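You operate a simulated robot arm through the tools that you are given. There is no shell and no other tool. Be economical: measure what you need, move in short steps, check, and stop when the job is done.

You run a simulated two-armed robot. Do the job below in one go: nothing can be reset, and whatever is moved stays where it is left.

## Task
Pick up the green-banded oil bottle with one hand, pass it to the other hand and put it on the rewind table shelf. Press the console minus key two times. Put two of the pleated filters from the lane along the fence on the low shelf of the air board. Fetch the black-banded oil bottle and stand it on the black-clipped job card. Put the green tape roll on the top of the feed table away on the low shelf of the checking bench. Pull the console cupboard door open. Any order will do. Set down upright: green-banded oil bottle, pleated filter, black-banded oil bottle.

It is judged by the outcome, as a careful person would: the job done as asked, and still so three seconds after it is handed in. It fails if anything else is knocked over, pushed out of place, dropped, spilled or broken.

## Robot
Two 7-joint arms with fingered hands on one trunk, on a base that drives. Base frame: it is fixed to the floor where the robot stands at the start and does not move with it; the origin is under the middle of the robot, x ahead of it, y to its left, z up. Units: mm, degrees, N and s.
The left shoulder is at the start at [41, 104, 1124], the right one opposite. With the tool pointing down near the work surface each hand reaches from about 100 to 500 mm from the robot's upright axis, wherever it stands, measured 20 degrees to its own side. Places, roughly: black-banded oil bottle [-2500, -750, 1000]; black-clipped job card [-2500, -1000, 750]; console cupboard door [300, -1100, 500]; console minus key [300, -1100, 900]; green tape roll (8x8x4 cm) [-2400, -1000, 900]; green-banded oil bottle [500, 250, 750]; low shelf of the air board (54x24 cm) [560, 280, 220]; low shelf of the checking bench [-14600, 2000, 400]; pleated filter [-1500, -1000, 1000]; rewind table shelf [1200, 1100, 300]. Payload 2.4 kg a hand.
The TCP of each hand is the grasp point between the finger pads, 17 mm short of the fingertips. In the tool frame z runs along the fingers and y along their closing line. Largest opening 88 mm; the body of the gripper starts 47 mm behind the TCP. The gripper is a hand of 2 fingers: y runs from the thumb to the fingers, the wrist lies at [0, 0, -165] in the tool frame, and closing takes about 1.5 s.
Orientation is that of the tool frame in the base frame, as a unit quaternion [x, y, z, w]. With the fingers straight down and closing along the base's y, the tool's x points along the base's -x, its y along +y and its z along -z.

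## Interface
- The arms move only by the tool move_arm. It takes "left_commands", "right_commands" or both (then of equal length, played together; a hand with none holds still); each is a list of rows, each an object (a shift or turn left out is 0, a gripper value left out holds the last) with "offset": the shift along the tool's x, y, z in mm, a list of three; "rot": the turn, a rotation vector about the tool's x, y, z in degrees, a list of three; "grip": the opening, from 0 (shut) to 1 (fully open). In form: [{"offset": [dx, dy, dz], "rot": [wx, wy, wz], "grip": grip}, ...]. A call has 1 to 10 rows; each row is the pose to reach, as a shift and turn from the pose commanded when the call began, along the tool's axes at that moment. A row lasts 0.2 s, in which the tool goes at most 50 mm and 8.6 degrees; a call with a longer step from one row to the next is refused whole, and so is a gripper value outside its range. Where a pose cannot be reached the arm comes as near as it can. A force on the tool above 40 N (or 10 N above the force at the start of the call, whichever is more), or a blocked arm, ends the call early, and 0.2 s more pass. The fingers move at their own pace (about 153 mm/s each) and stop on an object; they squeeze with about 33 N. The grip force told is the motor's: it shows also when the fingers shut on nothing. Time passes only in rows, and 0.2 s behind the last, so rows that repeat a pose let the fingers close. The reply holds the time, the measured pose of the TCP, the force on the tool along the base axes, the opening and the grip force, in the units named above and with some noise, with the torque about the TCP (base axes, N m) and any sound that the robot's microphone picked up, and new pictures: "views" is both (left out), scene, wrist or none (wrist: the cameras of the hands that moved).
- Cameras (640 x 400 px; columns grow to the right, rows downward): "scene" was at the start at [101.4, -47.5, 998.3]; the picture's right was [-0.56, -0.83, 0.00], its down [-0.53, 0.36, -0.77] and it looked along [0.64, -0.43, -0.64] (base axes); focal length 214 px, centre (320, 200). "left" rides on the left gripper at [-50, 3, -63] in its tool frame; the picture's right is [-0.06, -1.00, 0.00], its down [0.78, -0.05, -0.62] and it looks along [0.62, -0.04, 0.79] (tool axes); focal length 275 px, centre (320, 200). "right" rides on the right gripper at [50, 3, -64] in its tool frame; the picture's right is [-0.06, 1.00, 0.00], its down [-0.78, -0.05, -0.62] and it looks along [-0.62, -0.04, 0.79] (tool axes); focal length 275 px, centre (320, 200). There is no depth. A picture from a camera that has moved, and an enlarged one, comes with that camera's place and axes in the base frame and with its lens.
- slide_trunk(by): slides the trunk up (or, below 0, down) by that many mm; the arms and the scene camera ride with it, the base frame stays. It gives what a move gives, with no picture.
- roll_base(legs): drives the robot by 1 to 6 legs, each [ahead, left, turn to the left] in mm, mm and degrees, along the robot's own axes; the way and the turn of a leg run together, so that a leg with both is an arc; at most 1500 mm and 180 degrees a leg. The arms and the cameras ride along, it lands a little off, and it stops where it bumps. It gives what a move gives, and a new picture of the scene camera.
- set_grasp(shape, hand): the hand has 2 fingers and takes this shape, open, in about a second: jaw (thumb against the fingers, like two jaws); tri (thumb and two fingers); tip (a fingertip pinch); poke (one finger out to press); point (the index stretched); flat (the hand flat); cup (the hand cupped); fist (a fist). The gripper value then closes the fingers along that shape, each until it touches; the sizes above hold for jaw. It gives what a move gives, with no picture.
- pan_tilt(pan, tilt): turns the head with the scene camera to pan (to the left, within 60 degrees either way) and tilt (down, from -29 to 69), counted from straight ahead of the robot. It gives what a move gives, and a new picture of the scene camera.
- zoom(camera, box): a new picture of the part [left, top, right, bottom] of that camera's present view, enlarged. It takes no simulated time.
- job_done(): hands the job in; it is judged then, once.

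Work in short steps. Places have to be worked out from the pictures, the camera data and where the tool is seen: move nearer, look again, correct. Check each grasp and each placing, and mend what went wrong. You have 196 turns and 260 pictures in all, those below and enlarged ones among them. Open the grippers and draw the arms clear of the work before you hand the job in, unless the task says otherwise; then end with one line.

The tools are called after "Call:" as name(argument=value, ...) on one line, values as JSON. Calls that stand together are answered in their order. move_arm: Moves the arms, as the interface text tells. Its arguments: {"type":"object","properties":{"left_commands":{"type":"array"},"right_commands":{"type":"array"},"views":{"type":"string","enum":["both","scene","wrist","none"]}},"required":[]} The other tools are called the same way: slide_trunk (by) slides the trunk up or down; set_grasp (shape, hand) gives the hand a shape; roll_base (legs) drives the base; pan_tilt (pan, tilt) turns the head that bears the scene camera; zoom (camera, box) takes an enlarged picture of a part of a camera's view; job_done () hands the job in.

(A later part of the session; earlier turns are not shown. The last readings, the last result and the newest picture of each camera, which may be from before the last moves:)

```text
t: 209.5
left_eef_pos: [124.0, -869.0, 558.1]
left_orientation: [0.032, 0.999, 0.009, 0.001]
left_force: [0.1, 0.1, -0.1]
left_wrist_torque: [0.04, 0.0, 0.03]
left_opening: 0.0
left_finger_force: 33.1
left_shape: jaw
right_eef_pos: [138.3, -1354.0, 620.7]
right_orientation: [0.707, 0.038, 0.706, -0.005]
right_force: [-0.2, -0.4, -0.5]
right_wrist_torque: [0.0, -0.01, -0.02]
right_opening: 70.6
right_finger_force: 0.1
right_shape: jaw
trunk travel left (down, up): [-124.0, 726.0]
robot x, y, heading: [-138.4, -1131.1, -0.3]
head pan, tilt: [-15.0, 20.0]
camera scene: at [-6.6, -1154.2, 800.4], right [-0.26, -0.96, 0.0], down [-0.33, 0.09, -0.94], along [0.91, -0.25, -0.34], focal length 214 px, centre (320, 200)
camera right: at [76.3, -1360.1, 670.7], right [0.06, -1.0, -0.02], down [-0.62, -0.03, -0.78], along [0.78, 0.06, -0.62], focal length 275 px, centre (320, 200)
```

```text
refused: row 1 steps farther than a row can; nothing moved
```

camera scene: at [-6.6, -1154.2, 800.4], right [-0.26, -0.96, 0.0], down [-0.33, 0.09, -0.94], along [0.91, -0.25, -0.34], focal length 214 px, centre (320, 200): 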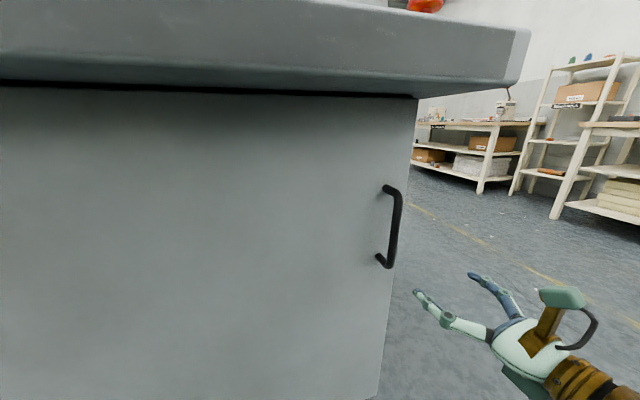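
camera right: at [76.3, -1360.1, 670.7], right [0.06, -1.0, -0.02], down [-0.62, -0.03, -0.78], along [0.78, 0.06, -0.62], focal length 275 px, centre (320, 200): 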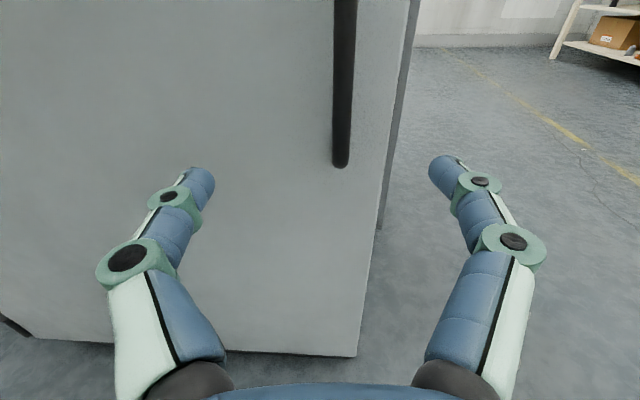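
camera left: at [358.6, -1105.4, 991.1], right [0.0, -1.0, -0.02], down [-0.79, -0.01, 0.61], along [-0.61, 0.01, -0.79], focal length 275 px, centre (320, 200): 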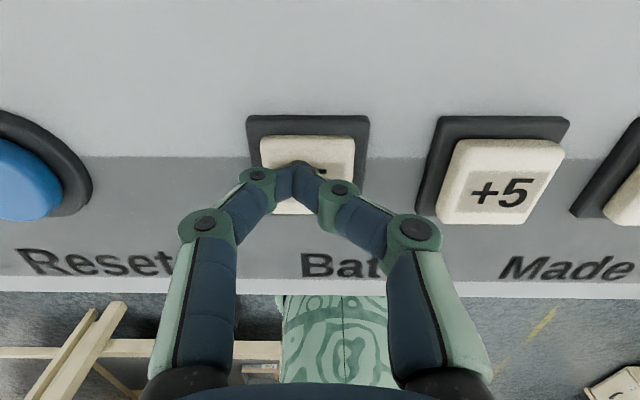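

Call:
move_arm(right_commands=[{"offset": [0, 6, 40]}, {"offset": [0, 12, 80]}, {"offset": [0, 17, 120]}, {"offset": [0, 19, 146]}, {"offset": [0, 19, 146], "grip": 0}, {"offset": [0, 19, 146]}, {"offset": [0, 19, 146]}, {"offset": [0, 19, 146]}, {"offset": [0, 19, 146]}])

```text
t: 211.5
left_eef_pos: [124.5, -868.0, 556.9]
left_orientation: [0.032, 0.999, 0.008, 0.0]
left_force: [-0.5, 0.2, -0.2]
left_wrist_torque: [-0.02, -0.03, 0.0]
left_opening: 0.0
left_finger_force: 32.9
left_shape: jaw
right_eef_pos: [287.1, -1364.0, 618.4]
right_orientation: [0.707, 0.038, 0.706, -0.005]
right_force: [0.0, 1.9, 0.1]
right_wrist_torque: [-0.02, 0.03, -0.01]
right_opening: 0.0
right_finger_force: 32.8
right_shape: jaw
trunk travel left (down, up): [-124.0, 726.0]
robot x, y, heading: [-137.2, -1131.3, -0.2]
head pan, tilt: [-15.0, 20.0]
camera scene: at [-6.6, -1154.1, 800.4], right [-0.26, -0.96, 0.0], down [-0.33, 0.09, -0.94], along [0.91, -0.25, -0.34], focal length 214 px, centre (320, 200)
camera right: at [225.3, -1369.8, 670.2], right [0.06, -1.0, -0.02], down [-0.62, -0.03, -0.78], along [0.78, 0.06, -0.62], focal length 275 px, centre (320, 200)
```

scene: 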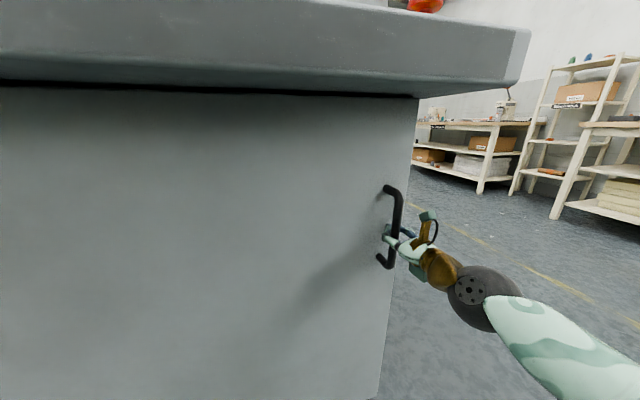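
right: 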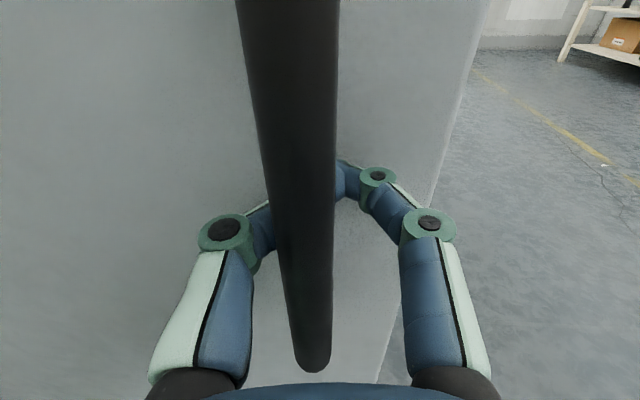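

The fingers are closed around the bar, caging it. I pull by backing the base along the door's arc (hinge on the left).

Call:
roll_base(legs=[[-150, 15, 0]])

```text
t: 212.9
left_eef_pos: [-28.1, -852.8, 556.9]
left_orientation: [0.031, 0.999, 0.007, 0.001]
left_force: [0.8, -0.1, 0.1]
left_wrist_torque: [0.01, 0.03, 0.01]
left_opening: 0.0
left_finger_force: 33.0
left_shape: jaw
right_eef_pos: [135.3, -1345.1, 620.3]
right_orientation: [0.707, 0.04, 0.706, -0.006]
right_force: [8.7, 23.3, -0.2]
right_wrist_torque: [-0.01, -0.03, -0.56]
right_opening: 1.9
right_finger_force: 32.9
right_shape: jaw
trunk travel left (down, up): [-124.0, 726.0]
robot x, y, heading: [-292.8, -1115.1, -0.3]
head pan, tilt: [-15.0, 20.0]
camera scene: at [-158.3, -1137.0, 800.3], right [-0.26, -0.96, 0.0], down [-0.33, 0.09, -0.94], along [0.91, -0.25, -0.34], focal length 214 px, centre (320, 200)
```

scene: 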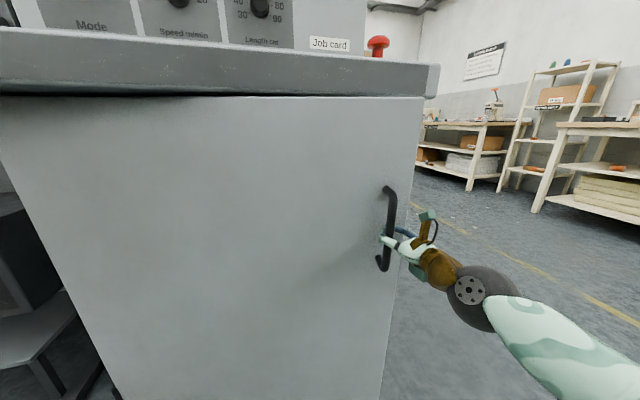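

The door is opening. Continue along the arc with more leftward motion.

Call:
roll_base(legs=[[-110, 45, 0]])

```text
t: 214.1
left_eef_pos: [-137.7, -806.3, 556.9]
left_orientation: [0.03, 1.0, 0.009, 0.0]
left_force: [0.1, -0.4, -0.2]
left_wrist_torque: [0.01, 0.01, -0.03]
left_opening: 0.1
left_finger_force: 32.4
left_shape: jaw
right_eef_pos: [27.6, -1299.3, 619.5]
right_orientation: [0.707, 0.041, 0.706, -0.008]
right_force: [13.1, 24.5, 0.5]
right_wrist_torque: [-0.01, -0.01, -0.68]
right_opening: 1.0
right_finger_force: 32.8
right_shape: jaw
trunk travel left (down, up): [-124.0, 726.0]
robot x, y, heading: [-395.6, -1068.3, 0.0]
head pan, tilt: [-15.0, 20.0]
camera scene: at [-267.2, -1091.6, 800.3], right [-0.26, -0.97, 0.0], down [-0.33, 0.09, -0.94], along [0.91, -0.25, -0.34], focal length 214 px, centre (320, 200)
```

scene: 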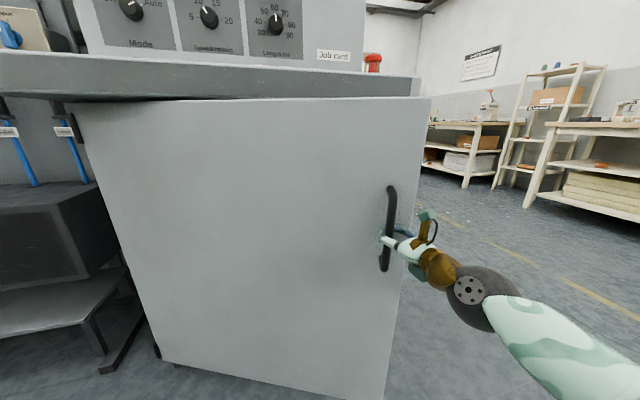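

The handle moves on a ~480 mm radius about [275, -884]; door now ≈30° open. I continue the arc with the base turning right so the hand follows the door.

Call:
roll_base(legs=[[-21, 147, -12.5]])

```text
t: 215.5
left_eef_pos: [-92.7, -717.1, 557.3]
left_orientation: [0.136, 0.991, 0.009, 0.002]
left_force: [0.2, 0.3, -0.4]
left_wrist_torque: [-0.01, -0.02, 0.01]
left_opening: 0.1
left_finger_force: 32.8
left_shape: jaw
right_eef_pos: [-35.5, -1235.0, 619.9]
right_orientation: [0.707, -0.035, 0.703, 0.066]
right_force: [-2.7, -3.2, 0.2]
right_wrist_torque: [0.04, 0.02, 0.04]
right_opening: 0.4
right_finger_force: 33.6
right_shape: jaw
trunk travel left (down, up): [-124.0, 726.0]
robot x, y, heading: [-402.6, -921.3, -12.2]
head pan, tilt: [-15.0, 20.0]
camera scene: at [-280.8, -969.2, 800.4], right [-0.46, -0.89, 0.0], down [-0.3, 0.16, -0.94], along [0.84, -0.43, -0.34], focal length 214 px, centre (320, 200)
```

scene: 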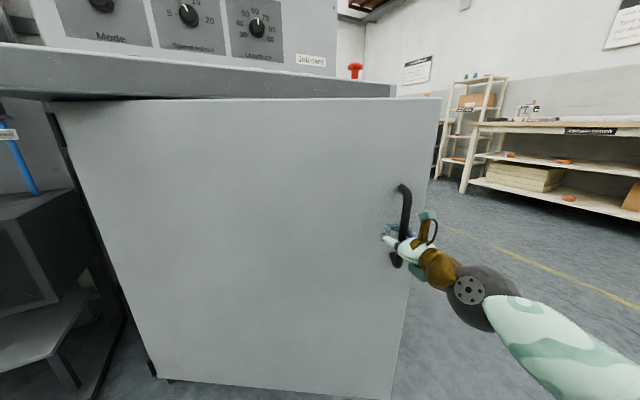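

Continue the arc to about 55° and then 75°.

Call:
roll_base(legs=[[-71, 133, -12.5]])

Call:
roll_base(legs=[[-50, 190, -18]])

```text
t: 216.9
left_eef_pos: [-84.7, -643.1, 557.4]
left_orientation: [0.242, 0.97, 0.009, 0.003]
left_force: [-0.3, -0.1, -0.1]
left_wrist_torque: [0.03, -0.03, 0.0]
left_opening: 0.0
left_finger_force: 32.7
left_shape: jaw
right_eef_pos: [-138.1, -1161.9, 619.7]
right_orientation: [0.699, -0.11, 0.692, 0.141]
right_force: [-0.2, -0.9, -0.6]
right_wrist_torque: [0.03, 0.0, 0.02]
right_opening: 0.2
right_finger_force: 32.8
right_shape: jaw
trunk travel left (down, up): [-124.0, 726.0]
robot x, y, heading: [-429.4, -772.6, -24.9]
head pan, tilt: [-15.0, 20.0]
camera scene: at [-320.8, -849.5, 800.3], right [-0.64, -0.77, 0.0], down [-0.26, 0.22, -0.94], along [0.72, -0.6, -0.34], focal length 214 px, centre (320, 200)
```

scene: 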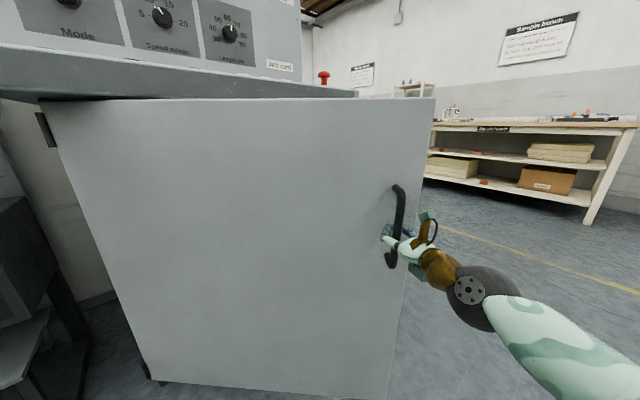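

```text
t: 218.5
left_eef_pos: [0.4, -568.9, 557.5]
left_orientation: [0.386, 0.922, 0.008, 0.004]
left_force: [0.0, 0.7, -0.1]
left_wrist_torque: [-0.04, -0.05, -0.01]
left_opening: 0.0
left_finger_force: 32.8
left_shape: jaw
right_eef_pos: [-207.5, -1045.3, 620.7]
right_orientation: [0.674, -0.216, 0.662, 0.247]
right_force: [-15.0, -8.6, 0.0]
right_wrist_torque: [0.0, -0.03, 0.25]
right_opening: 4.4
right_finger_force: 33.2
right_shape: jaw
trunk travel left (down, up): [-124.0, 726.0]
robot x, y, heading: [-366.7, -588.0, -42.3]
head pan, tilt: [-15.0, 20.0]
camera scene: at [-287.3, -693.4, 800.4], right [-0.84, -0.54, 0.0], down [-0.18, 0.29, -0.94], along [0.51, -0.79, -0.34], focal length 214 px, centre (320, 200)
```

scene: 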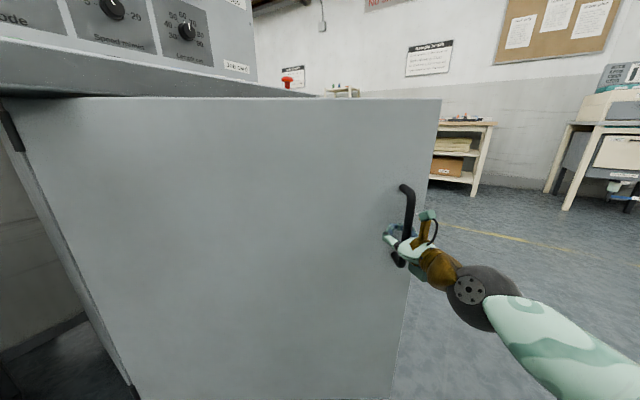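

Door is about 70° open. Release the handle and withdraw the hand straight back.

Call:
move_arm(right_commands=[{"grip": 0.9}, {"grip": 0.9}, {"grip": 0.9}, {"grip": 0.9}, {"offset": [0, 0, -40]}, {"offset": [0, 0, -80]}, {"offset": [0, 0, -120]}])

```text
t: 220.1
left_eef_pos: [2.8, -567.1, 557.9]
left_orientation: [0.387, 0.922, 0.008, 0.003]
left_force: [0.5, -0.1, -0.2]
left_wrist_torque: [0.0, 0.0, -0.02]
left_opening: 0.1
left_finger_force: 32.8
left_shape: jaw
right_eef_pos: [-302.5, -971.5, 620.7]
right_orientation: [0.674, -0.215, 0.662, 0.245]
right_force: [0.0, -0.2, 0.6]
right_wrist_torque: [0.0, -0.01, -0.01]
right_opening: 79.2
right_finger_force: 0.1
right_shape: jaw
trunk travel left (down, up): [-124.0, 726.0]
robot x, y, heading: [-366.5, -587.1, -42.3]
head pan, tilt: [-15.0, 20.0]
camera scene: at [-286.4, -693.0, 800.4], right [-0.84, -0.54, 0.0], down [-0.19, 0.29, -0.94], along [0.51, -0.79, -0.34], focal length 214 px, centre (320, 200)
camera right: at [-352.6, -933.4, 673.2], right [-0.62, -0.79, -0.02], down [-0.48, 0.39, -0.78], along [0.62, -0.48, -0.62], focal length 275 px, centre (320, 200)
```

scene: 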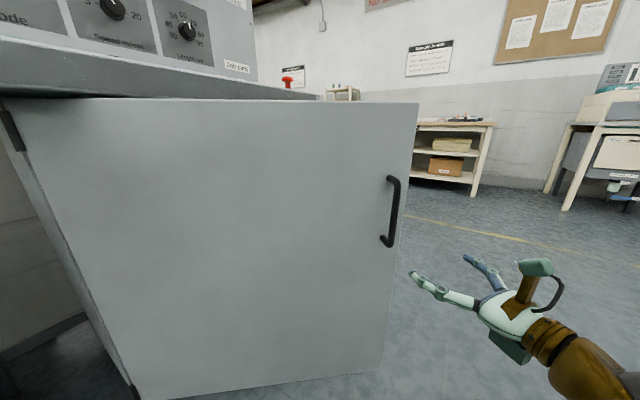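
right: 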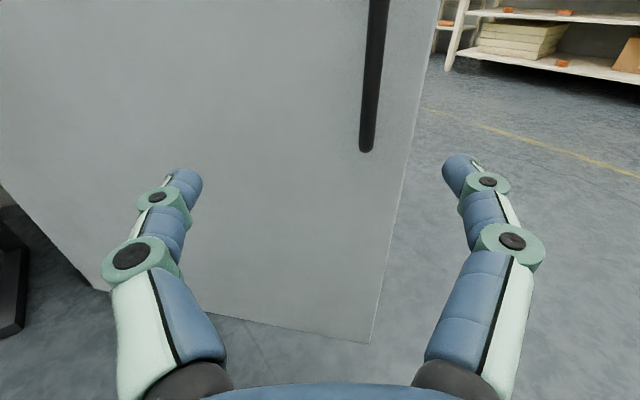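

The cupboard door stands wide open. Next I head to the south side of the feed table for the filters, clear of the open door.

Call:
roll_base(legs=[[-355, -323, 0], [774, -851, 0], [0, 0, 132]])

Call:
slide_trunk(by=330)

Call:
pan_tilt(pan=45, tilt=25)

Call:
pan_tilt(pan=46, tilt=25)

```text
t: 233.8
left_eef_pos: [-1133.1, -1451.8, 557.6]
left_orientation: [-0.669, 0.743, 0.007, -0.005]
left_force: [-0.1, -0.9, -0.3]
left_wrist_torque: [-0.01, 0.0, 0.02]
left_opening: 0.3
left_finger_force: 33.1
left_shape: jaw
right_eef_pos: [-628.1, -1429.3, 622.7]
right_orientation: [0.482, 0.519, 0.505, -0.494]
right_force: [0.3, -0.4, -0.3]
right_wrist_torque: [0.03, 0.0, 0.02]
right_opening: 79.2
right_finger_force: 0.1
right_shape: jaw
trunk travel left (down, up): [-124.0, 726.0]
robot x, y, heading: [-885.3, -1721.8, 87.5]
head pan, tilt: [-15.0, 20.0]
camera scene: at [-853.2, -1593.6, 800.4], right [0.95, -0.3, 0.0], down [-0.1, -0.33, -0.94], along [0.28, 0.9, -0.34], focal length 214 px, centre (320, 200)
```

scene: 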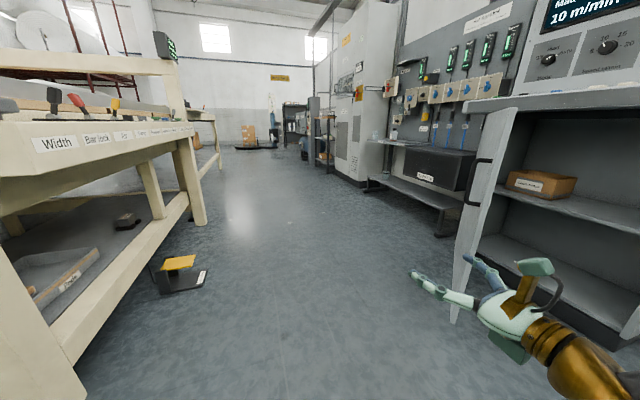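

```text
t: 237.0
left_eef_pos: [-1133.0, -1451.2, 888.1]
left_orientation: [-0.669, 0.743, 0.007, -0.005]
left_force: [0.0, 0.3, -0.3]
left_wrist_torque: [0.01, -0.03, 0.03]
left_opening: 0.0
left_finger_force: 32.8
left_shape: jaw
right_eef_pos: [-628.2, -1429.4, 951.3]
right_orientation: [0.483, 0.518, 0.505, -0.494]
right_force: [-0.8, -0.6, 0.4]
right_wrist_torque: [0.04, -0.01, -0.01]
right_opening: 79.4
right_finger_force: 0.0
right_shape: jaw
trunk travel left (down, up): [-454.0, 396.0]
robot x, y, heading: [-880.6, -1722.3, 87.6]
head pan, tilt: [-15.0, 20.0]
```

```text
t: 238.3
left_eef_pos: [-1133.0, -1453.3, 887.0]
left_orientation: [-0.67, 0.743, 0.007, -0.005]
left_force: [0.0, -0.3, 0.5]
left_wrist_torque: [-0.01, 0.01, -0.01]
left_opening: 0.0
left_finger_force: 32.6
left_shape: jaw
right_eef_pos: [-628.6, -1430.3, 951.4]
right_orientation: [0.483, 0.518, 0.504, -0.495]
right_force: [0.1, 0.2, 0.5]
right_wrist_torque: [-0.05, -0.03, 0.0]
right_opening: 79.1
right_finger_force: 0.1
right_shape: jaw
trunk travel left (down, up): [-454.0, 396.0]
robot x, y, heading: [-883.4, -1724.9, 87.3]
head pan, tilt: [45.0, 25.0]
camera scene: at [-944.0, -1626.5, 1121.8], right [0.74, 0.67, 0.0], down [0.28, -0.31, -0.91], along [-0.61, 0.67, -0.42], focal length 214 px, centre (320, 200)
```

scene: 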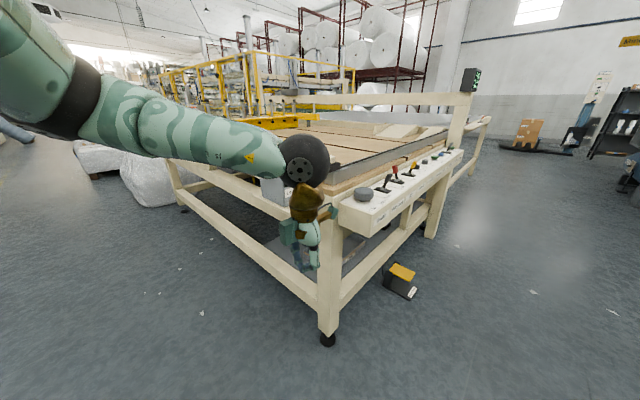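

```text
t: 238.9
left_eef_pos: [-1133.0, -1452.7, 888.7]
left_orientation: [-0.669, 0.743, 0.007, -0.005]
left_force: [0.0, -0.5, -0.2]
left_wrist_torque: [-0.02, -0.01, -0.01]
left_opening: 0.0
left_finger_force: 32.8
left_shape: jaw
right_eef_pos: [-628.6, -1430.0, 951.9]
right_orientation: [0.482, 0.518, 0.505, -0.494]
right_force: [0.2, -0.4, -0.1]
right_wrist_torque: [-0.03, -0.02, 0.01]
right_opening: 78.9
right_finger_force: 0.1
right_shape: jaw
trunk travel left (down, up): [-454.0, 396.0]
robot x, y, heading: [-884.0, -1724.0, 87.3]
head pan, tilt: [46.0, 25.0]
camera scene: at [-945.2, -1627.6, 1121.8], right [0.73, 0.69, 0.0], down [0.29, -0.31, -0.91], along [-0.62, 0.66, -0.42], focal length 214 px, centre (320, 200)
```

scene: 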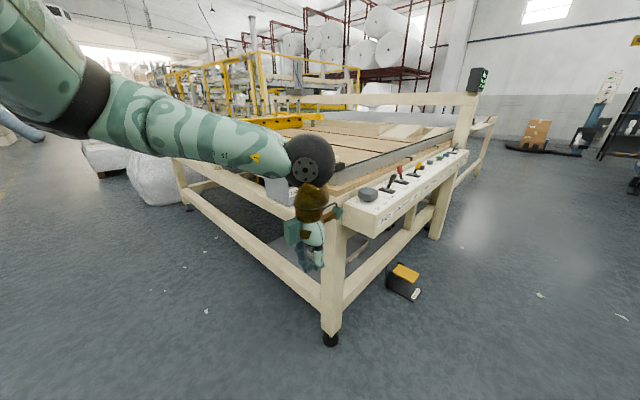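

I slide west along the south side of the feed table and look over its top.

Call:
roll_base(legs=[[0, 720, 3]])

Call:
slide_trunk(by=200)

Call:
pan_tilt(pan=0, tilt=30)

```text
t: 242.9
left_eef_pos: [-1873.4, -1442.2, 888.7]
left_orientation: [-0.684, 0.73, 0.006, -0.005]
left_force: [0.6, 0.2, -0.1]
left_wrist_torque: [-0.03, 0.02, -0.05]
left_opening: 0.2
left_finger_force: 33.2
left_shape: jaw
right_eef_pos: [-1369.7, -1400.6, 951.5]
right_orientation: [0.473, 0.526, 0.496, -0.503]
right_force: [-0.3, -0.6, -0.1]
right_wrist_torque: [-0.01, 0.02, -0.02]
right_opening: 79.4
right_finger_force: 0.2
right_shape: jaw
trunk travel left (down, up): [-454.0, 396.0]
robot x, y, heading: [-1613.0, -1704.3, 89.5]
head pan, tilt: [46.0, 25.0]
camera scene: at [-1679.0, -1610.7, 1121.8], right [0.7, 0.71, 0.0], down [0.3, -0.3, -0.91], along [-0.65, 0.63, -0.42], focal length 214 px, centre (320, 200)
```

scene: 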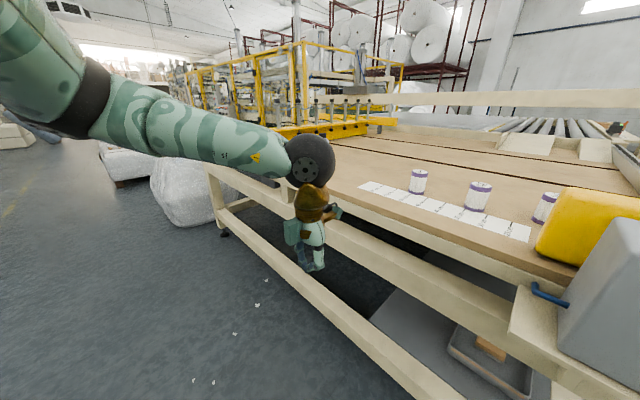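

```text
t: 245.1
left_eef_pos: [-1873.0, -1442.8, 1087.5]
left_orientation: [-0.684, 0.73, 0.007, -0.004]
left_force: [0.3, 0.2, -0.8]
left_wrist_torque: [-0.01, 0.01, -0.01]
left_opening: 0.0
left_finger_force: 33.2
left_shape: jaw
right_eef_pos: [-1368.7, -1400.5, 1151.7]
right_orientation: [0.473, 0.526, 0.496, -0.503]
right_force: [0.3, -0.2, 0.5]
right_wrist_torque: [-0.01, 0.02, -0.04]
right_opening: 79.1
right_finger_force: 0.1
right_shape: jaw
trunk travel left (down, up): [-654.0, 196.0]
robot x, y, heading: [-1613.1, -1701.6, 89.7]
head pan, tilt: [46.0, 25.0]
```

```text
t: 246.2
left_eef_pos: [-1872.8, -1443.2, 1087.9]
left_orientation: [-0.684, 0.73, 0.006, -0.005]
left_force: [-0.3, 0.4, -0.5]
left_wrist_torque: [0.02, -0.02, -0.01]
left_opening: 0.1
left_finger_force: 32.8
left_shape: jaw
right_eef_pos: [-1368.9, -1400.5, 1152.6]
right_orientation: [0.473, 0.526, 0.495, -0.504]
right_force: [0.0, 0.4, 0.4]
right_wrist_torque: [-0.01, -0.01, 0.02]
right_opening: 79.3
right_finger_force: 0.1
right_shape: jaw
trunk travel left (down, up): [-654.0, 196.0]
robot x, y, heading: [-1609.8, -1703.5, 89.6]
head pan, tilt: [0.0, 30.0]
camera scene: at [-1612.5, -1587.1, 1314.6], right [1.0, -0.01, 0.0], down [0.0, -0.5, -0.87], along [0.01, 0.87, -0.5], focal length 214 px, centre (320, 200)
```

scene: 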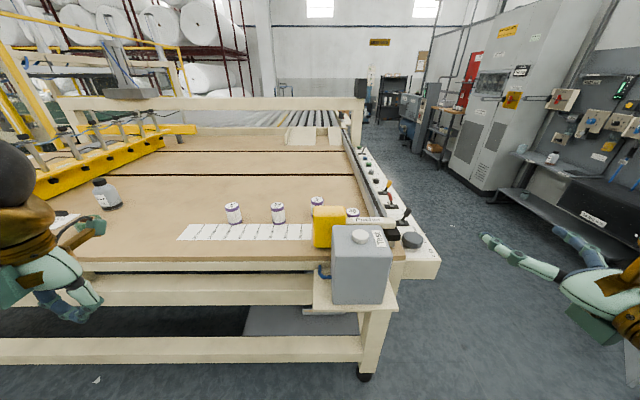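

I zoom on the filters and the table surface.

Call:
zoom(camera="scene", box=[160, 170, 440, 310])

Call:
zoom(camera="scene", box=[0, 100, 240, 260])

```text
2.29 times, centred on (300, 240) of scene
camera zoom: at [-1612.5, -1587.1, 1314.6], right [1.0, -0.01, 0.0], down [0.0, -0.5, -0.87], along [0.01, 0.87, -0.5], focal length 490 px, centre (366, 109)
```

zoom: 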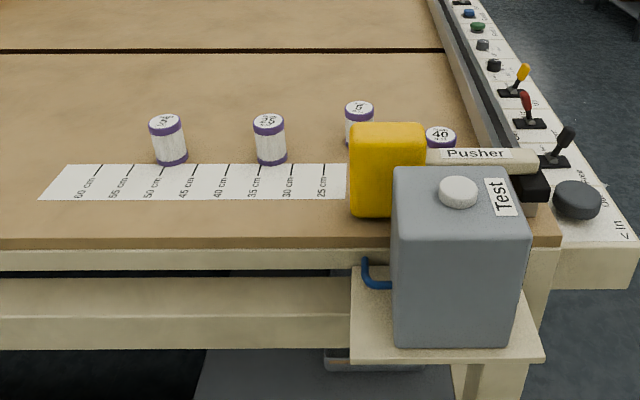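

```text
2.50 times, centred on (120, 180) of scene
camera zoom: at [-1612.5, -1587.1, 1314.6], right [1.0, -0.01, 0.0], down [0.0, -0.5, -0.87], along [0.01, 0.87, -0.5], focal length 536 px, centre (820, 250)
```

zoom: 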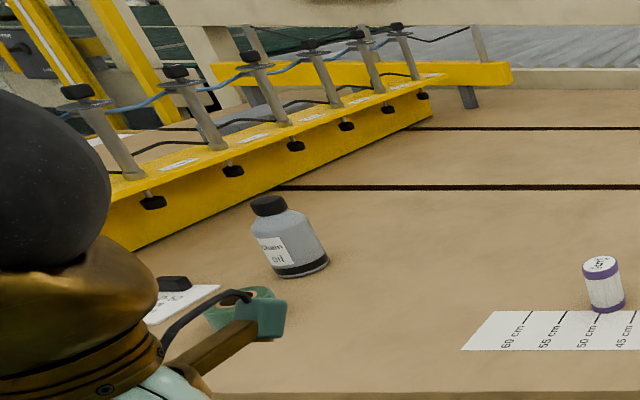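

Table top z≈856; filters stand at about [-1916,-945] and [-1757,-950] etc. I'll carry one filter in each hand, gripped from the side. First I tilt the left hand to point forward as well.

Call:
move_arm(left_commands=[{"rot": [0, -8.5, 0], "offset": [-10, 0, 5], "grip": 0.85}, {"rot": [0, -17, 0], "offset": [-15, 0, 10]}, {"rot": [0, -25.5, 0], "offset": [-20, 0, 15]}, {"rot": [0, -34, 0], "offset": [-25, 0, 20]}, {"rot": [0, -42.5, 0], "offset": [-30, 0, 25]}, {"rot": [0, -51, 0], "offset": [-35, 0, 30]}, {"rot": [0, -59.5, 0], "offset": [-40, 0, 35]}, {"rot": [0, -68, 0], "offset": [-45, 0, 40]}, {"rot": [0, -76.5, 0], "offset": [-50, 0, 40]}, {"rot": [0, -85, 0], "offset": [-50, 0, 40]}], views="none")

Call:
move_arm(left_commands=[{"rot": [0, -5, 0]}], views="none")

Call:
roll_base(legs=[[0, 360, 0]])

```text
t: 248.4
left_eef_pos: [-1871.1, -1393.4, 1046.7]
left_orientation: [-0.5, 0.54, 0.468, 0.489]
left_force: [0.3, 0.1, 0.3]
left_wrist_torque: [-0.03, 0.01, 0.05]
left_opening: 74.6
left_finger_force: 0.0
left_shape: jaw
left hand out of reach, approached as far as the arm can: row 4
right_eef_pos: [-1370.1, -1399.3, 1152.1]
right_orientation: [0.472, 0.527, 0.494, -0.505]
right_force: [0.2, 0.4, 0.9]
right_wrist_torque: [-0.01, -0.01, 0.01]
right_opening: 79.3
right_finger_force: 0.0
right_shape: jaw
trunk travel left (down, up): [-654.0, 196.0]
robot x, y, heading: [-1609.8, -1703.4, 89.6]
head pan, tilt: [0.0, 30.0]
```

```text
t: 248.8
left_eef_pos: [-1870.8, -1393.2, 1047.4]
left_orientation: [-0.479, 0.52, 0.488, 0.512]
left_force: [0.0, 1.0, -0.4]
left_wrist_torque: [0.0, -0.01, 0.0]
left_opening: 74.6
left_finger_force: 0.1
left_shape: jaw
right_eef_pos: [-1370.5, -1401.0, 1152.6]
right_orientation: [0.472, 0.527, 0.495, -0.504]
right_force: [-0.8, 0.7, -0.4]
right_wrist_torque: [0.01, 0.0, 0.02]
right_opening: 79.5
right_finger_force: 0.0
right_shape: jaw
trunk travel left (down, up): [-654.0, 196.0]
robot x, y, heading: [-1611.1, -1705.8, 89.6]
head pan, tilt: [0.0, 30.0]
```

```text
t: 251.2
left_eef_pos: [-2238.3, -1397.1, 1046.8]
left_orientation: [-0.482, 0.517, 0.491, 0.51]
left_force: [-0.6, -0.2, -0.4]
left_wrist_torque: [0.0, 0.02, 0.01]
left_opening: 74.7
left_finger_force: 0.0
left_shape: jaw
right_eef_pos: [-1737.0, -1397.0, 1152.2]
right_orientation: [0.468, 0.531, 0.492, -0.507]
right_force: [0.4, -0.3, -0.1]
right_wrist_torque: [-0.01, -0.06, -0.01]
right_opening: 79.3
right_finger_force: 0.0
right_shape: jaw
trunk travel left (down, up): [-654.0, 196.0]
robot x, y, heading: [-1975.9, -1702.2, 90.4]
head pan, tilt: [0.0, 30.0]
camera scene: at [-1977.1, -1587.1, 1314.6], right [1.0, 0.01, 0.0], down [0.0, -0.5, -0.87], along [-0.01, 0.87, -0.5], focal length 214 px, centre (320, 200)
```

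scene: 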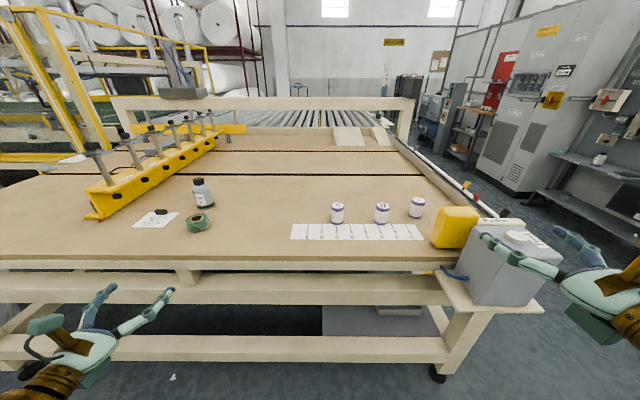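

B filter centre ≈ [-1756, -925], A ≈ [-1922, -925], ~52 mm wide, 68 tall, on z≈846. I raise the left hand a bit, lower the trunk, and drive up to the table edge.

Call:
move_arm(left_commands=[{"offset": [-40, 0, 0]}, {"offset": [-80, 0, 0]}, {"offset": [-120, 0, 0]}], right_commands=[{"offset": [0, -5, 0], "grip": 0.9}, {"offset": [0, -10, 0]}, {"offset": [0, -19, 0]}], views="none")

Call:
slide_trunk(by=-250)

Call:
roll_base(legs=[[280, 0, 0]])

Call:
move_arm(right_commands=[{"offset": [-10, 0, 20]}, {"offset": [-18, 0, 50]}])

```text
t: 252.0
left_eef_pos: [-2234.8, -1396.0, 1168.5]
left_orientation: [-0.482, 0.517, 0.492, 0.509]
left_force: [-0.4, -0.1, 0.0]
left_wrist_torque: [-0.01, -0.02, -0.04]
left_opening: 74.9
left_finger_force: 0.0
left_shape: jaw
right_eef_pos: [-1756.3, -1399.1, 1150.6]
right_orientation: [0.469, 0.53, 0.491, -0.507]
right_force: [0.5, -0.1, -0.3]
right_wrist_torque: [0.0, -0.02, -0.02]
right_opening: 79.3
right_finger_force: 0.1
right_shape: jaw
trunk travel left (down, up): [-654.0, 196.0]
robot x, y, heading: [-1972.3, -1698.9, 90.5]
head pan, tilt: [0.0, 30.0]
```

```text
t: 254.5
left_eef_pos: [-2235.0, -1397.4, 917.2]
left_orientation: [-0.482, 0.517, 0.492, 0.508]
left_force: [0.6, 0.4, -0.2]
left_wrist_torque: [0.0, 0.01, 0.02]
left_opening: 74.7
left_finger_force: 0.2
left_shape: jaw
right_eef_pos: [-1754.8, -1398.9, 902.0]
right_orientation: [0.469, 0.53, 0.492, -0.507]
right_force: [0.6, -1.0, 0.1]
right_wrist_torque: [0.0, -0.02, -0.03]
right_opening: 79.4
right_finger_force: 0.0
right_shape: jaw
trunk travel left (down, up): [-404.0, 446.0]
robot x, y, heading: [-1973.0, -1708.0, 90.2]
head pan, tilt: [0.0, 30.0]
```

```text
t: 256.5
left_eef_pos: [-2236.3, -1114.7, 917.4]
left_orientation: [-0.482, 0.517, 0.491, 0.509]
left_force: [0.6, 0.2, 0.2]
left_wrist_torque: [0.02, 0.02, 0.02]
left_opening: 74.7
left_finger_force: 0.0
left_shape: jaw
right_eef_pos: [-1757.9, -1115.6, 900.4]
right_orientation: [0.469, 0.53, 0.492, -0.507]
right_force: [0.2, -0.2, -0.2]
right_wrist_torque: [0.0, -0.03, 0.02]
right_opening: 79.2
right_finger_force: 0.0
right_shape: jaw
trunk travel left (down, up): [-404.0, 446.0]
robot x, y, heading: [-1974.5, -1421.2, 90.4]
head pan, tilt: [0.0, 30.0]
camera scene: at [-1978.3, -1301.3, 1063.5], right [1.0, 0.01, 0.0], down [0.0, -0.5, -0.87], along [-0.01, 0.87, -0.5], focal length 214 px, centre (320, 200)
```

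scene: 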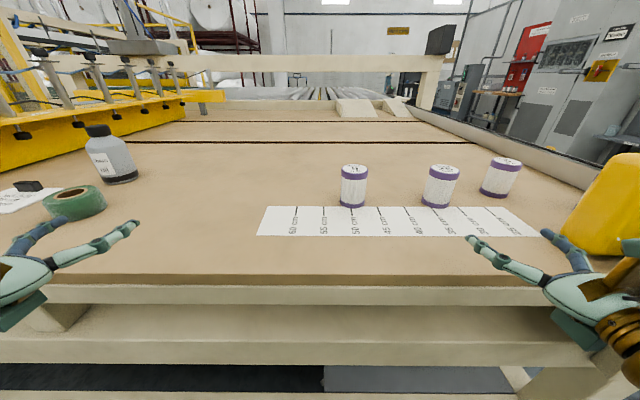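

```text
t: 257.1
left_eef_pos: [-2237.4, -1114.9, 917.7]
left_orientation: [-0.482, 0.517, 0.491, 0.509]
left_force: [-0.4, -0.3, -0.3]
left_wrist_torque: [0.02, 0.01, -0.02]
left_opening: 74.7
left_finger_force: 0.0
left_shape: jaw
right_eef_pos: [-1757.7, -1067.1, 886.4]
right_orientation: [0.469, 0.53, 0.492, -0.507]
right_force: [-0.3, 0.1, 0.1]
right_wrist_torque: [0.0, -0.01, 0.01]
right_opening: 79.3
right_finger_force: 0.1
right_shape: jaw
trunk travel left (down, up): [-404.0, 446.0]
robot x, y, heading: [-1978.7, -1420.9, 90.3]
head pan, tilt: [0.0, 30.0]
camera scene: at [-1978.3, -1301.3, 1063.5], right [1.0, 0.01, 0.0], down [0.0, -0.5, -0.87], along [-0.01, 0.87, -0.5], focal length 214 px, centre (320, 200)
camera right: at [-1753.1, -1130.5, 937.5], right [1.0, 0.08, -0.02], down [0.03, -0.62, -0.78], along [-0.07, 0.78, -0.62], focal length 275 px, centre (320, 200)
```

scene: 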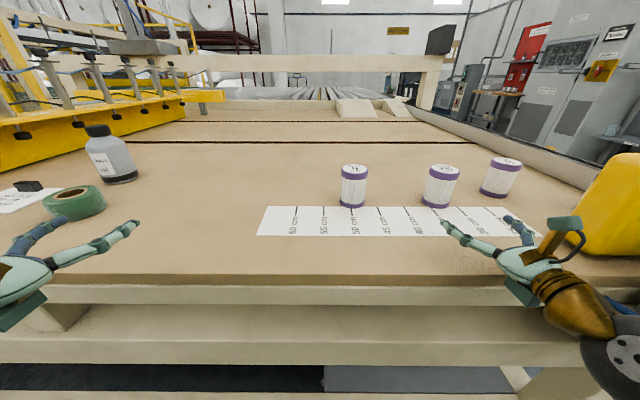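
right: 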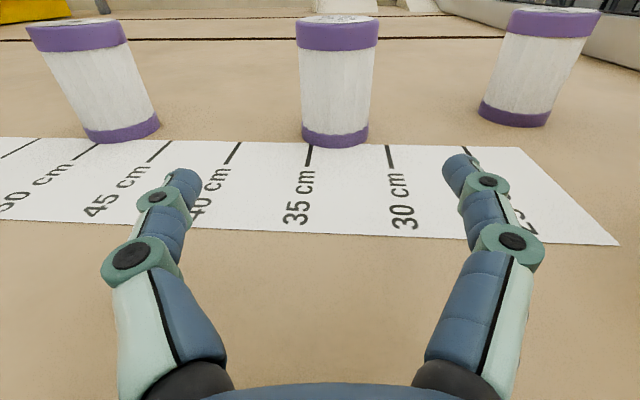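

Filter B is dead ahead of the right hand. Advance 138 mm and close.

Call:
move_arm(right_commands=[{"offset": [0, 4, 45]}, {"offset": [0, 8, 90]}, {"offset": [0, 11, 138]}, {"offset": [0, 11, 138], "grip": 0}, {"offset": [0, 11, 138]}, {"offset": [0, 11, 138]}, {"offset": [0, 11, 138]}, {"offset": [0, 11, 138]}, {"offset": [30, 11, 138]}, {"offset": [60, 11, 138]}])

```text
t: 259.3
left_eef_pos: [-2237.4, -1113.9, 915.8]
left_orientation: [-0.482, 0.517, 0.492, 0.508]
left_force: [0.4, -0.7, 0.1]
left_wrist_torque: [-0.01, 0.03, 0.01]
left_opening: 74.7
left_finger_force: 0.0
left_shape: jaw
right_eef_pos: [-1759.3, -927.0, 944.9]
right_orientation: [0.469, 0.531, 0.492, -0.506]
right_force: [-0.6, -0.2, 0.1]
right_wrist_torque: [0.04, 0.0, -0.01]
right_opening: 18.2
right_finger_force: 33.2
right_shape: jaw
trunk travel left (down, up): [-404.0, 446.0]
robot x, y, heading: [-1979.1, -1418.9, 90.4]
head pan, tilt: [0.0, 30.0]
camera scene: at [-1978.4, -1301.3, 1063.5], right [1.0, 0.01, 0.0], down [0.0, -0.5, -0.87], along [-0.01, 0.87, -0.5], focal length 214 px, centre (320, 200)
camera right: at [-1754.9, -991.6, 996.4], right [1.0, 0.08, -0.02], down [0.04, -0.62, -0.78], along [-0.07, 0.78, -0.62], focal length 275 px, centre (320, 200)
```

scene: 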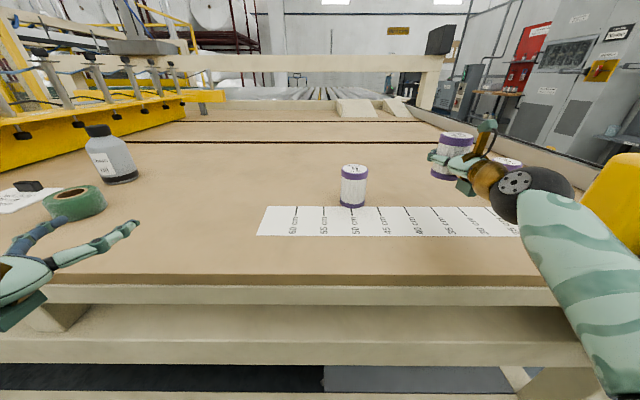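
right: 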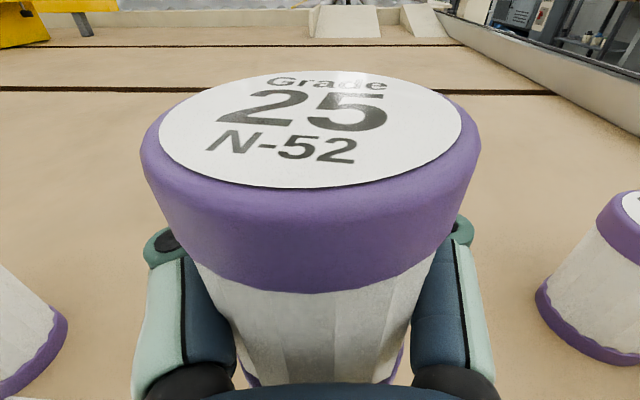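

Filter B (Grade 25) is held upright. I raise and pull in the right hand, back off, and shift right so the left hand lines up with filter A.

Call:
move_arm(right_commands=[{"offset": [40, 0, 0]}, {"offset": [70, 0, -30]}, {"offset": [100, 0, -70]}, {"offset": [130, 5, -110]}, {"offset": [150, 10, -150]}], views="none")

Call:
roll_base(legs=[[-150, 0, 0], [0, -315, 0], [60, 0, 0]])

Call:
move_arm(left_commands=[{"offset": [15, 0, 5]}, {"offset": [30, 0, 10]}])

```text
refused: row 4 steps farther than a row can; nothing moved
```

```text
t: 261.6
left_eef_pos: [-2126.4, -1263.3, 917.0]
left_orientation: [-0.483, 0.516, 0.492, 0.508]
left_force: [-0.1, 0.2, -0.5]
left_wrist_torque: [0.0, 0.0, 0.02]
left_opening: 75.0
left_finger_force: 0.0
left_shape: jaw
right_eef_pos: [-1662.7, -1073.6, 945.6]
right_orientation: [0.463, 0.537, 0.481, -0.516]
right_force: [-9.5, -0.3, 1.9]
right_wrist_torque: [0.01, -0.12, -0.19]
right_opening: 18.9
right_finger_force: 33.1
right_shape: jaw
trunk travel left (down, up): [-404.0, 446.0]
robot x, y, heading: [-1864.7, -1572.5, 90.7]
head pan, tilt: [0.0, 30.0]
stopped in leg 2: the force on the tool passed its limit at 69 N (the readings are from after the stop); the commanded pose is now the measured one
camera scene: at [-1866.8, -1449.0, 1063.5], right [1.0, 0.01, 0.0], down [0.01, -0.5, -0.87], along [-0.01, 0.87, -0.5], focal length 214 px, centre (320, 200)
```

scene: 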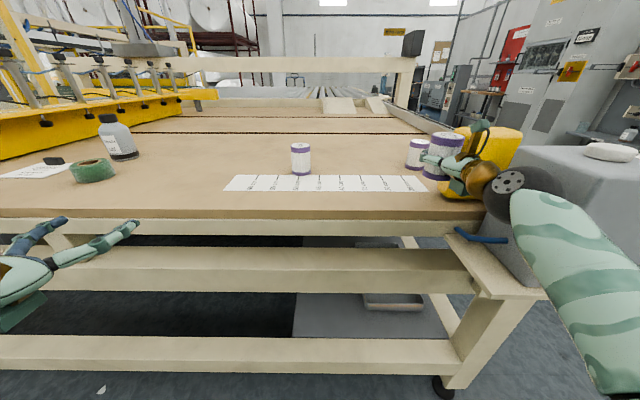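

```text
t: 262.2
left_eef_pos: [-2126.9, -1251.0, 886.4]
left_orientation: [-0.484, 0.515, 0.493, 0.508]
left_force: [0.4, 0.6, 0.0]
left_wrist_torque: [0.01, 0.02, -0.02]
left_opening: 74.9
left_finger_force: 0.0
left_shape: jaw
right_eef_pos: [-1662.6, -1072.3, 945.6]
right_orientation: [0.463, 0.537, 0.481, -0.515]
right_force: [-15.3, -0.3, 2.4]
right_wrist_torque: [-0.03, -0.13, -0.26]
right_opening: 18.8
right_finger_force: 33.3
right_shape: jaw
trunk travel left (down, up): [-404.0, 446.0]
robot x, y, heading: [-1864.3, -1570.2, 90.7]
head pan, tilt: [0.0, 30.0]
camera scene: at [-1867.4, -1448.9, 1063.5], right [1.0, 0.01, 0.0], down [0.01, -0.5, -0.87], along [-0.01, 0.87, -0.5], focal length 214 px, centre (320, 200)
camera left: at [-2130.3, -1316.0, 936.8], right [1.0, -0.05, 0.05], down [0.01, -0.62, -0.79], along [0.07, 0.78, -0.62], focal length 275 px, centre (320, 200)
```

scene: 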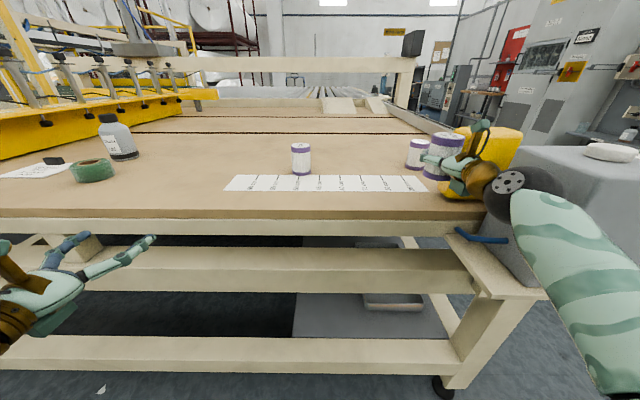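
left: 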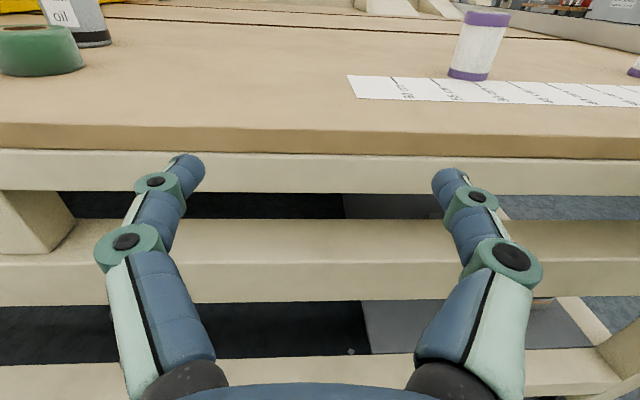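

The arm move was refused and the right hand bumped the yellow pusher block. I back off to the left at once and inspect.

Call:
roll_base(legs=[[0, 80, 0]])

Call:
move_arm(right_commands=[{"offset": [40, 0, 0]}, {"offset": [80, 0, 0]}, {"offset": [120, 0, -20]}, {"offset": [140, 0, -60]}, {"offset": [150, 0, -100]}, {"offset": [150, 0, -140]}])

Call:
zoom(camera="scene", box=[360, 100, 640, 300])

```text
t: 263.2
left_eef_pos: [-2207.7, -1253.9, 887.0]
left_orientation: [-0.484, 0.515, 0.493, 0.508]
left_force: [0.6, 0.0, 1.1]
left_wrist_torque: [-0.03, 0.02, 0.02]
left_opening: 74.9
left_finger_force: 0.0
left_shape: jaw
right_eef_pos: [-1742.3, -1075.2, 945.2]
right_orientation: [0.464, 0.536, 0.482, -0.515]
right_force: [-0.6, 0.3, -0.8]
right_wrist_torque: [0.05, 0.04, -0.05]
right_opening: 19.0
right_finger_force: 33.1
right_shape: jaw
trunk travel left (down, up): [-404.0, 446.0]
robot x, y, heading: [-1946.0, -1571.0, 90.9]
head pan, tilt: [0.0, 30.0]
camera scene: at [-1947.8, -1449.6, 1063.5], right [1.0, 0.01, 0.0], down [0.01, -0.5, -0.87], along [-0.01, 0.87, -0.5], focal length 214 px, centre (320, 200)
```

scene: 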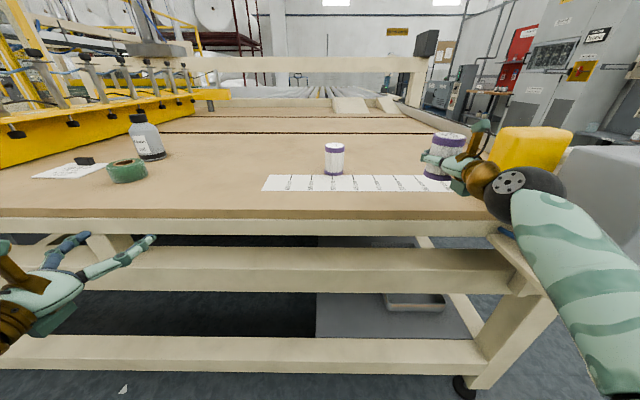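

```text
t: 264.6
left_eef_pos: [-2206.1, -1252.3, 886.7]
left_orientation: [-0.484, 0.515, 0.493, 0.507]
left_force: [-0.8, -0.5, 0.4]
left_wrist_torque: [0.03, 0.0, 0.03]
left_opening: 74.8
left_finger_force: 0.0
left_shape: jaw
right_eef_pos: [-1722.9, -1189.7, 1082.2]
right_orientation: [0.463, 0.537, 0.481, -0.515]
right_force: [0.1, 0.3, -0.3]
right_wrist_torque: [0.04, 0.0, -0.01]
right_opening: 19.1
right_finger_force: 33.0
right_shape: jaw
right hand out of reach, approached as far as the arm can: row 6
trunk travel left (down, up): [-404.0, 446.0]
robot x, y, heading: [-1947.0, -1572.9, 90.7]
head pan, tilt: [0.0, 30.0]
camera scene: at [-1947.6, -1449.6, 1063.5], right [1.0, 0.01, 0.0], down [0.01, -0.5, -0.87], along [-0.01, 0.87, -0.5], focal length 214 px, centre (320, 200)
camera right: at [-1714.8, -1253.5, 1133.0], right [0.99, 0.11, -0.02], down [0.05, -0.62, -0.78], along [-0.1, 0.78, -0.62], focal length 275 px, centre (320, 200)
```

scene: 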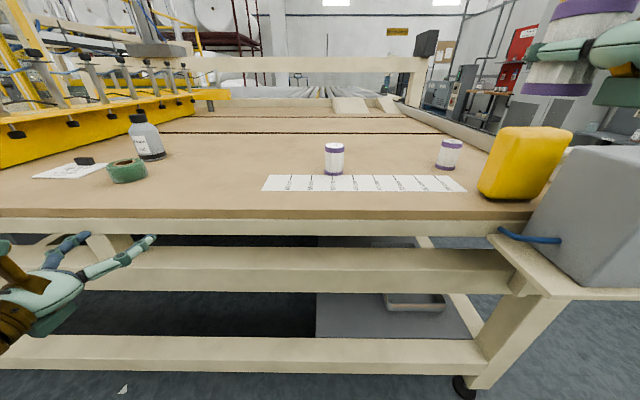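
right: 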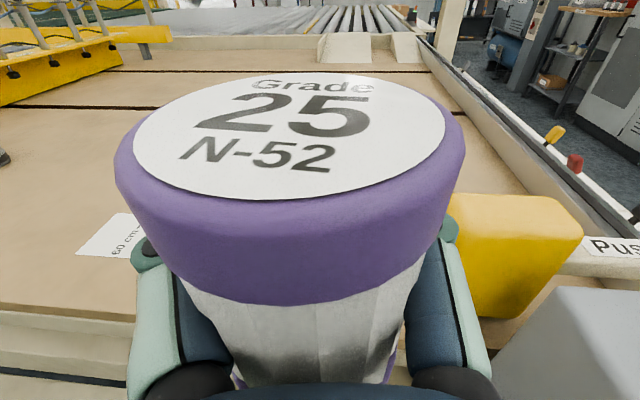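

```text
2.00 times, centred on (500, 200) of scene
camera zoom: at [-1947.6, -1449.6, 1063.5], right [1.0, 0.01, 0.0], down [0.01, -0.5, -0.87], along [-0.01, 0.87, -0.5], focal length 429 px, centre (-40, 200)
```

zoom: 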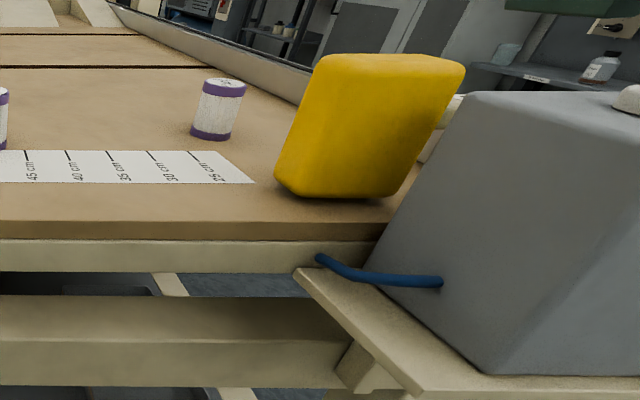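

The block is fixed on its pusher rod and looks unmoved. Now I shift only slightly right and move the left hand inward, keeping the right hand well above everything.

Call:
roll_base(legs=[[0, -120, 0]])

Call:
move_arm(left_commands=[{"offset": [-10, -40, 0]}, {"offset": [-10, -80, 0]}, {"offset": [-10, -120, 0]}, {"offset": [-10, -160, 0]}])

```text
t: 265.9
left_eef_pos: [-2087.4, -1251.8, 887.2]
left_orientation: [-0.483, 0.516, 0.493, 0.508]
left_force: [0.1, -0.7, 0.5]
left_wrist_torque: [0.0, -0.01, -0.02]
left_opening: 74.7
left_finger_force: 0.0
left_shape: jaw
right_eef_pos: [-1602.3, -1187.3, 1082.1]
right_orientation: [0.464, 0.536, 0.482, -0.515]
right_force: [-0.2, -0.3, -0.8]
right_wrist_torque: [0.0, 0.02, 0.0]
right_opening: 19.0
right_finger_force: 32.7
right_shape: jaw
trunk travel left (down, up): [-404.0, 446.0]
robot x, y, heading: [-1822.3, -1565.9, 91.1]
head pan, tilt: [0.0, 30.0]
camera scene: at [-1826.9, -1448.0, 1063.5], right [1.0, 0.01, 0.0], down [0.01, -0.5, -0.87], along [-0.01, 0.87, -0.5], focal length 214 px, centre (320, 200)
```

scene: 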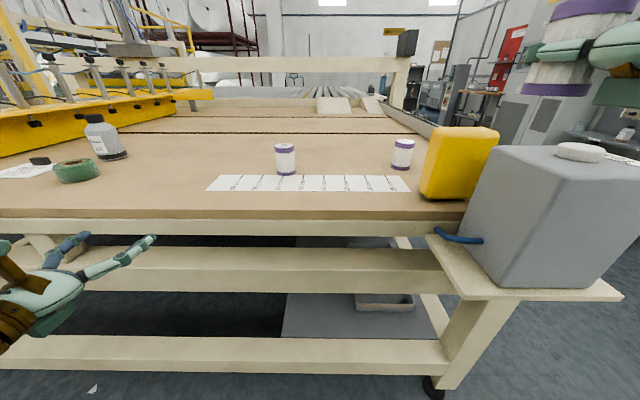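

```text
t: 266.9
left_eef_pos: [-1927.2, -1260.6, 895.5]
left_orientation: [-0.484, 0.515, 0.493, 0.507]
left_force: [-1.1, 0.1, -0.1]
left_wrist_torque: [-0.01, -0.02, 0.01]
left_opening: 74.7
left_finger_force: 0.0
left_shape: jaw
right_eef_pos: [-1602.3, -1187.4, 1081.9]
right_orientation: [0.463, 0.537, 0.481, -0.516]
right_force: [1.4, 0.5, -0.2]
right_wrist_torque: [0.02, 0.01, -0.04]
right_opening: 19.1
right_finger_force: 32.7
right_shape: jaw
trunk travel left (down, up): [-404.0, 446.0]
robot x, y, heading: [-1828.3, -1567.8, 91.0]
head pan, tilt: [0.0, 30.0]
camera scene: at [-1827.0, -1448.0, 1063.5], right [1.0, 0.01, 0.0], down [0.01, -0.5, -0.87], along [-0.01, 0.87, -0.5], focal length 214 px, centre (320, 200)
camera left: at [-1931.0, -1325.4, 944.8], right [1.0, -0.05, 0.04], down [0.01, -0.62, -0.79], along [0.06, 0.78, -0.62], focal length 275 px, centre (320, 200)
```

scene: 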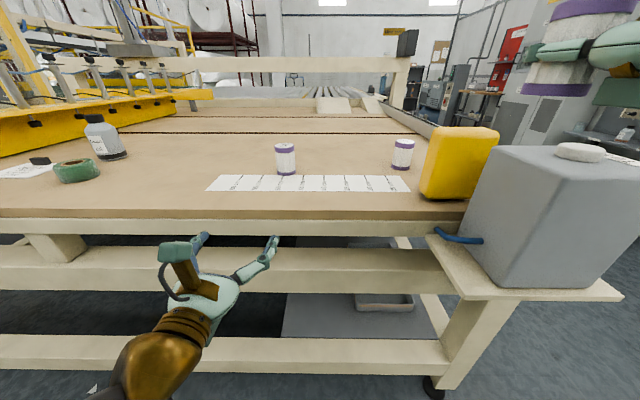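
left: 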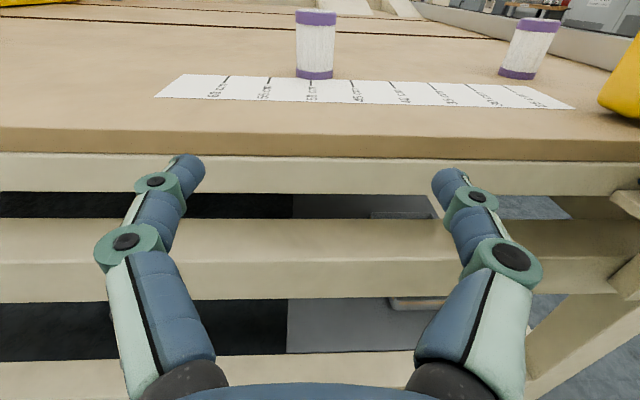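

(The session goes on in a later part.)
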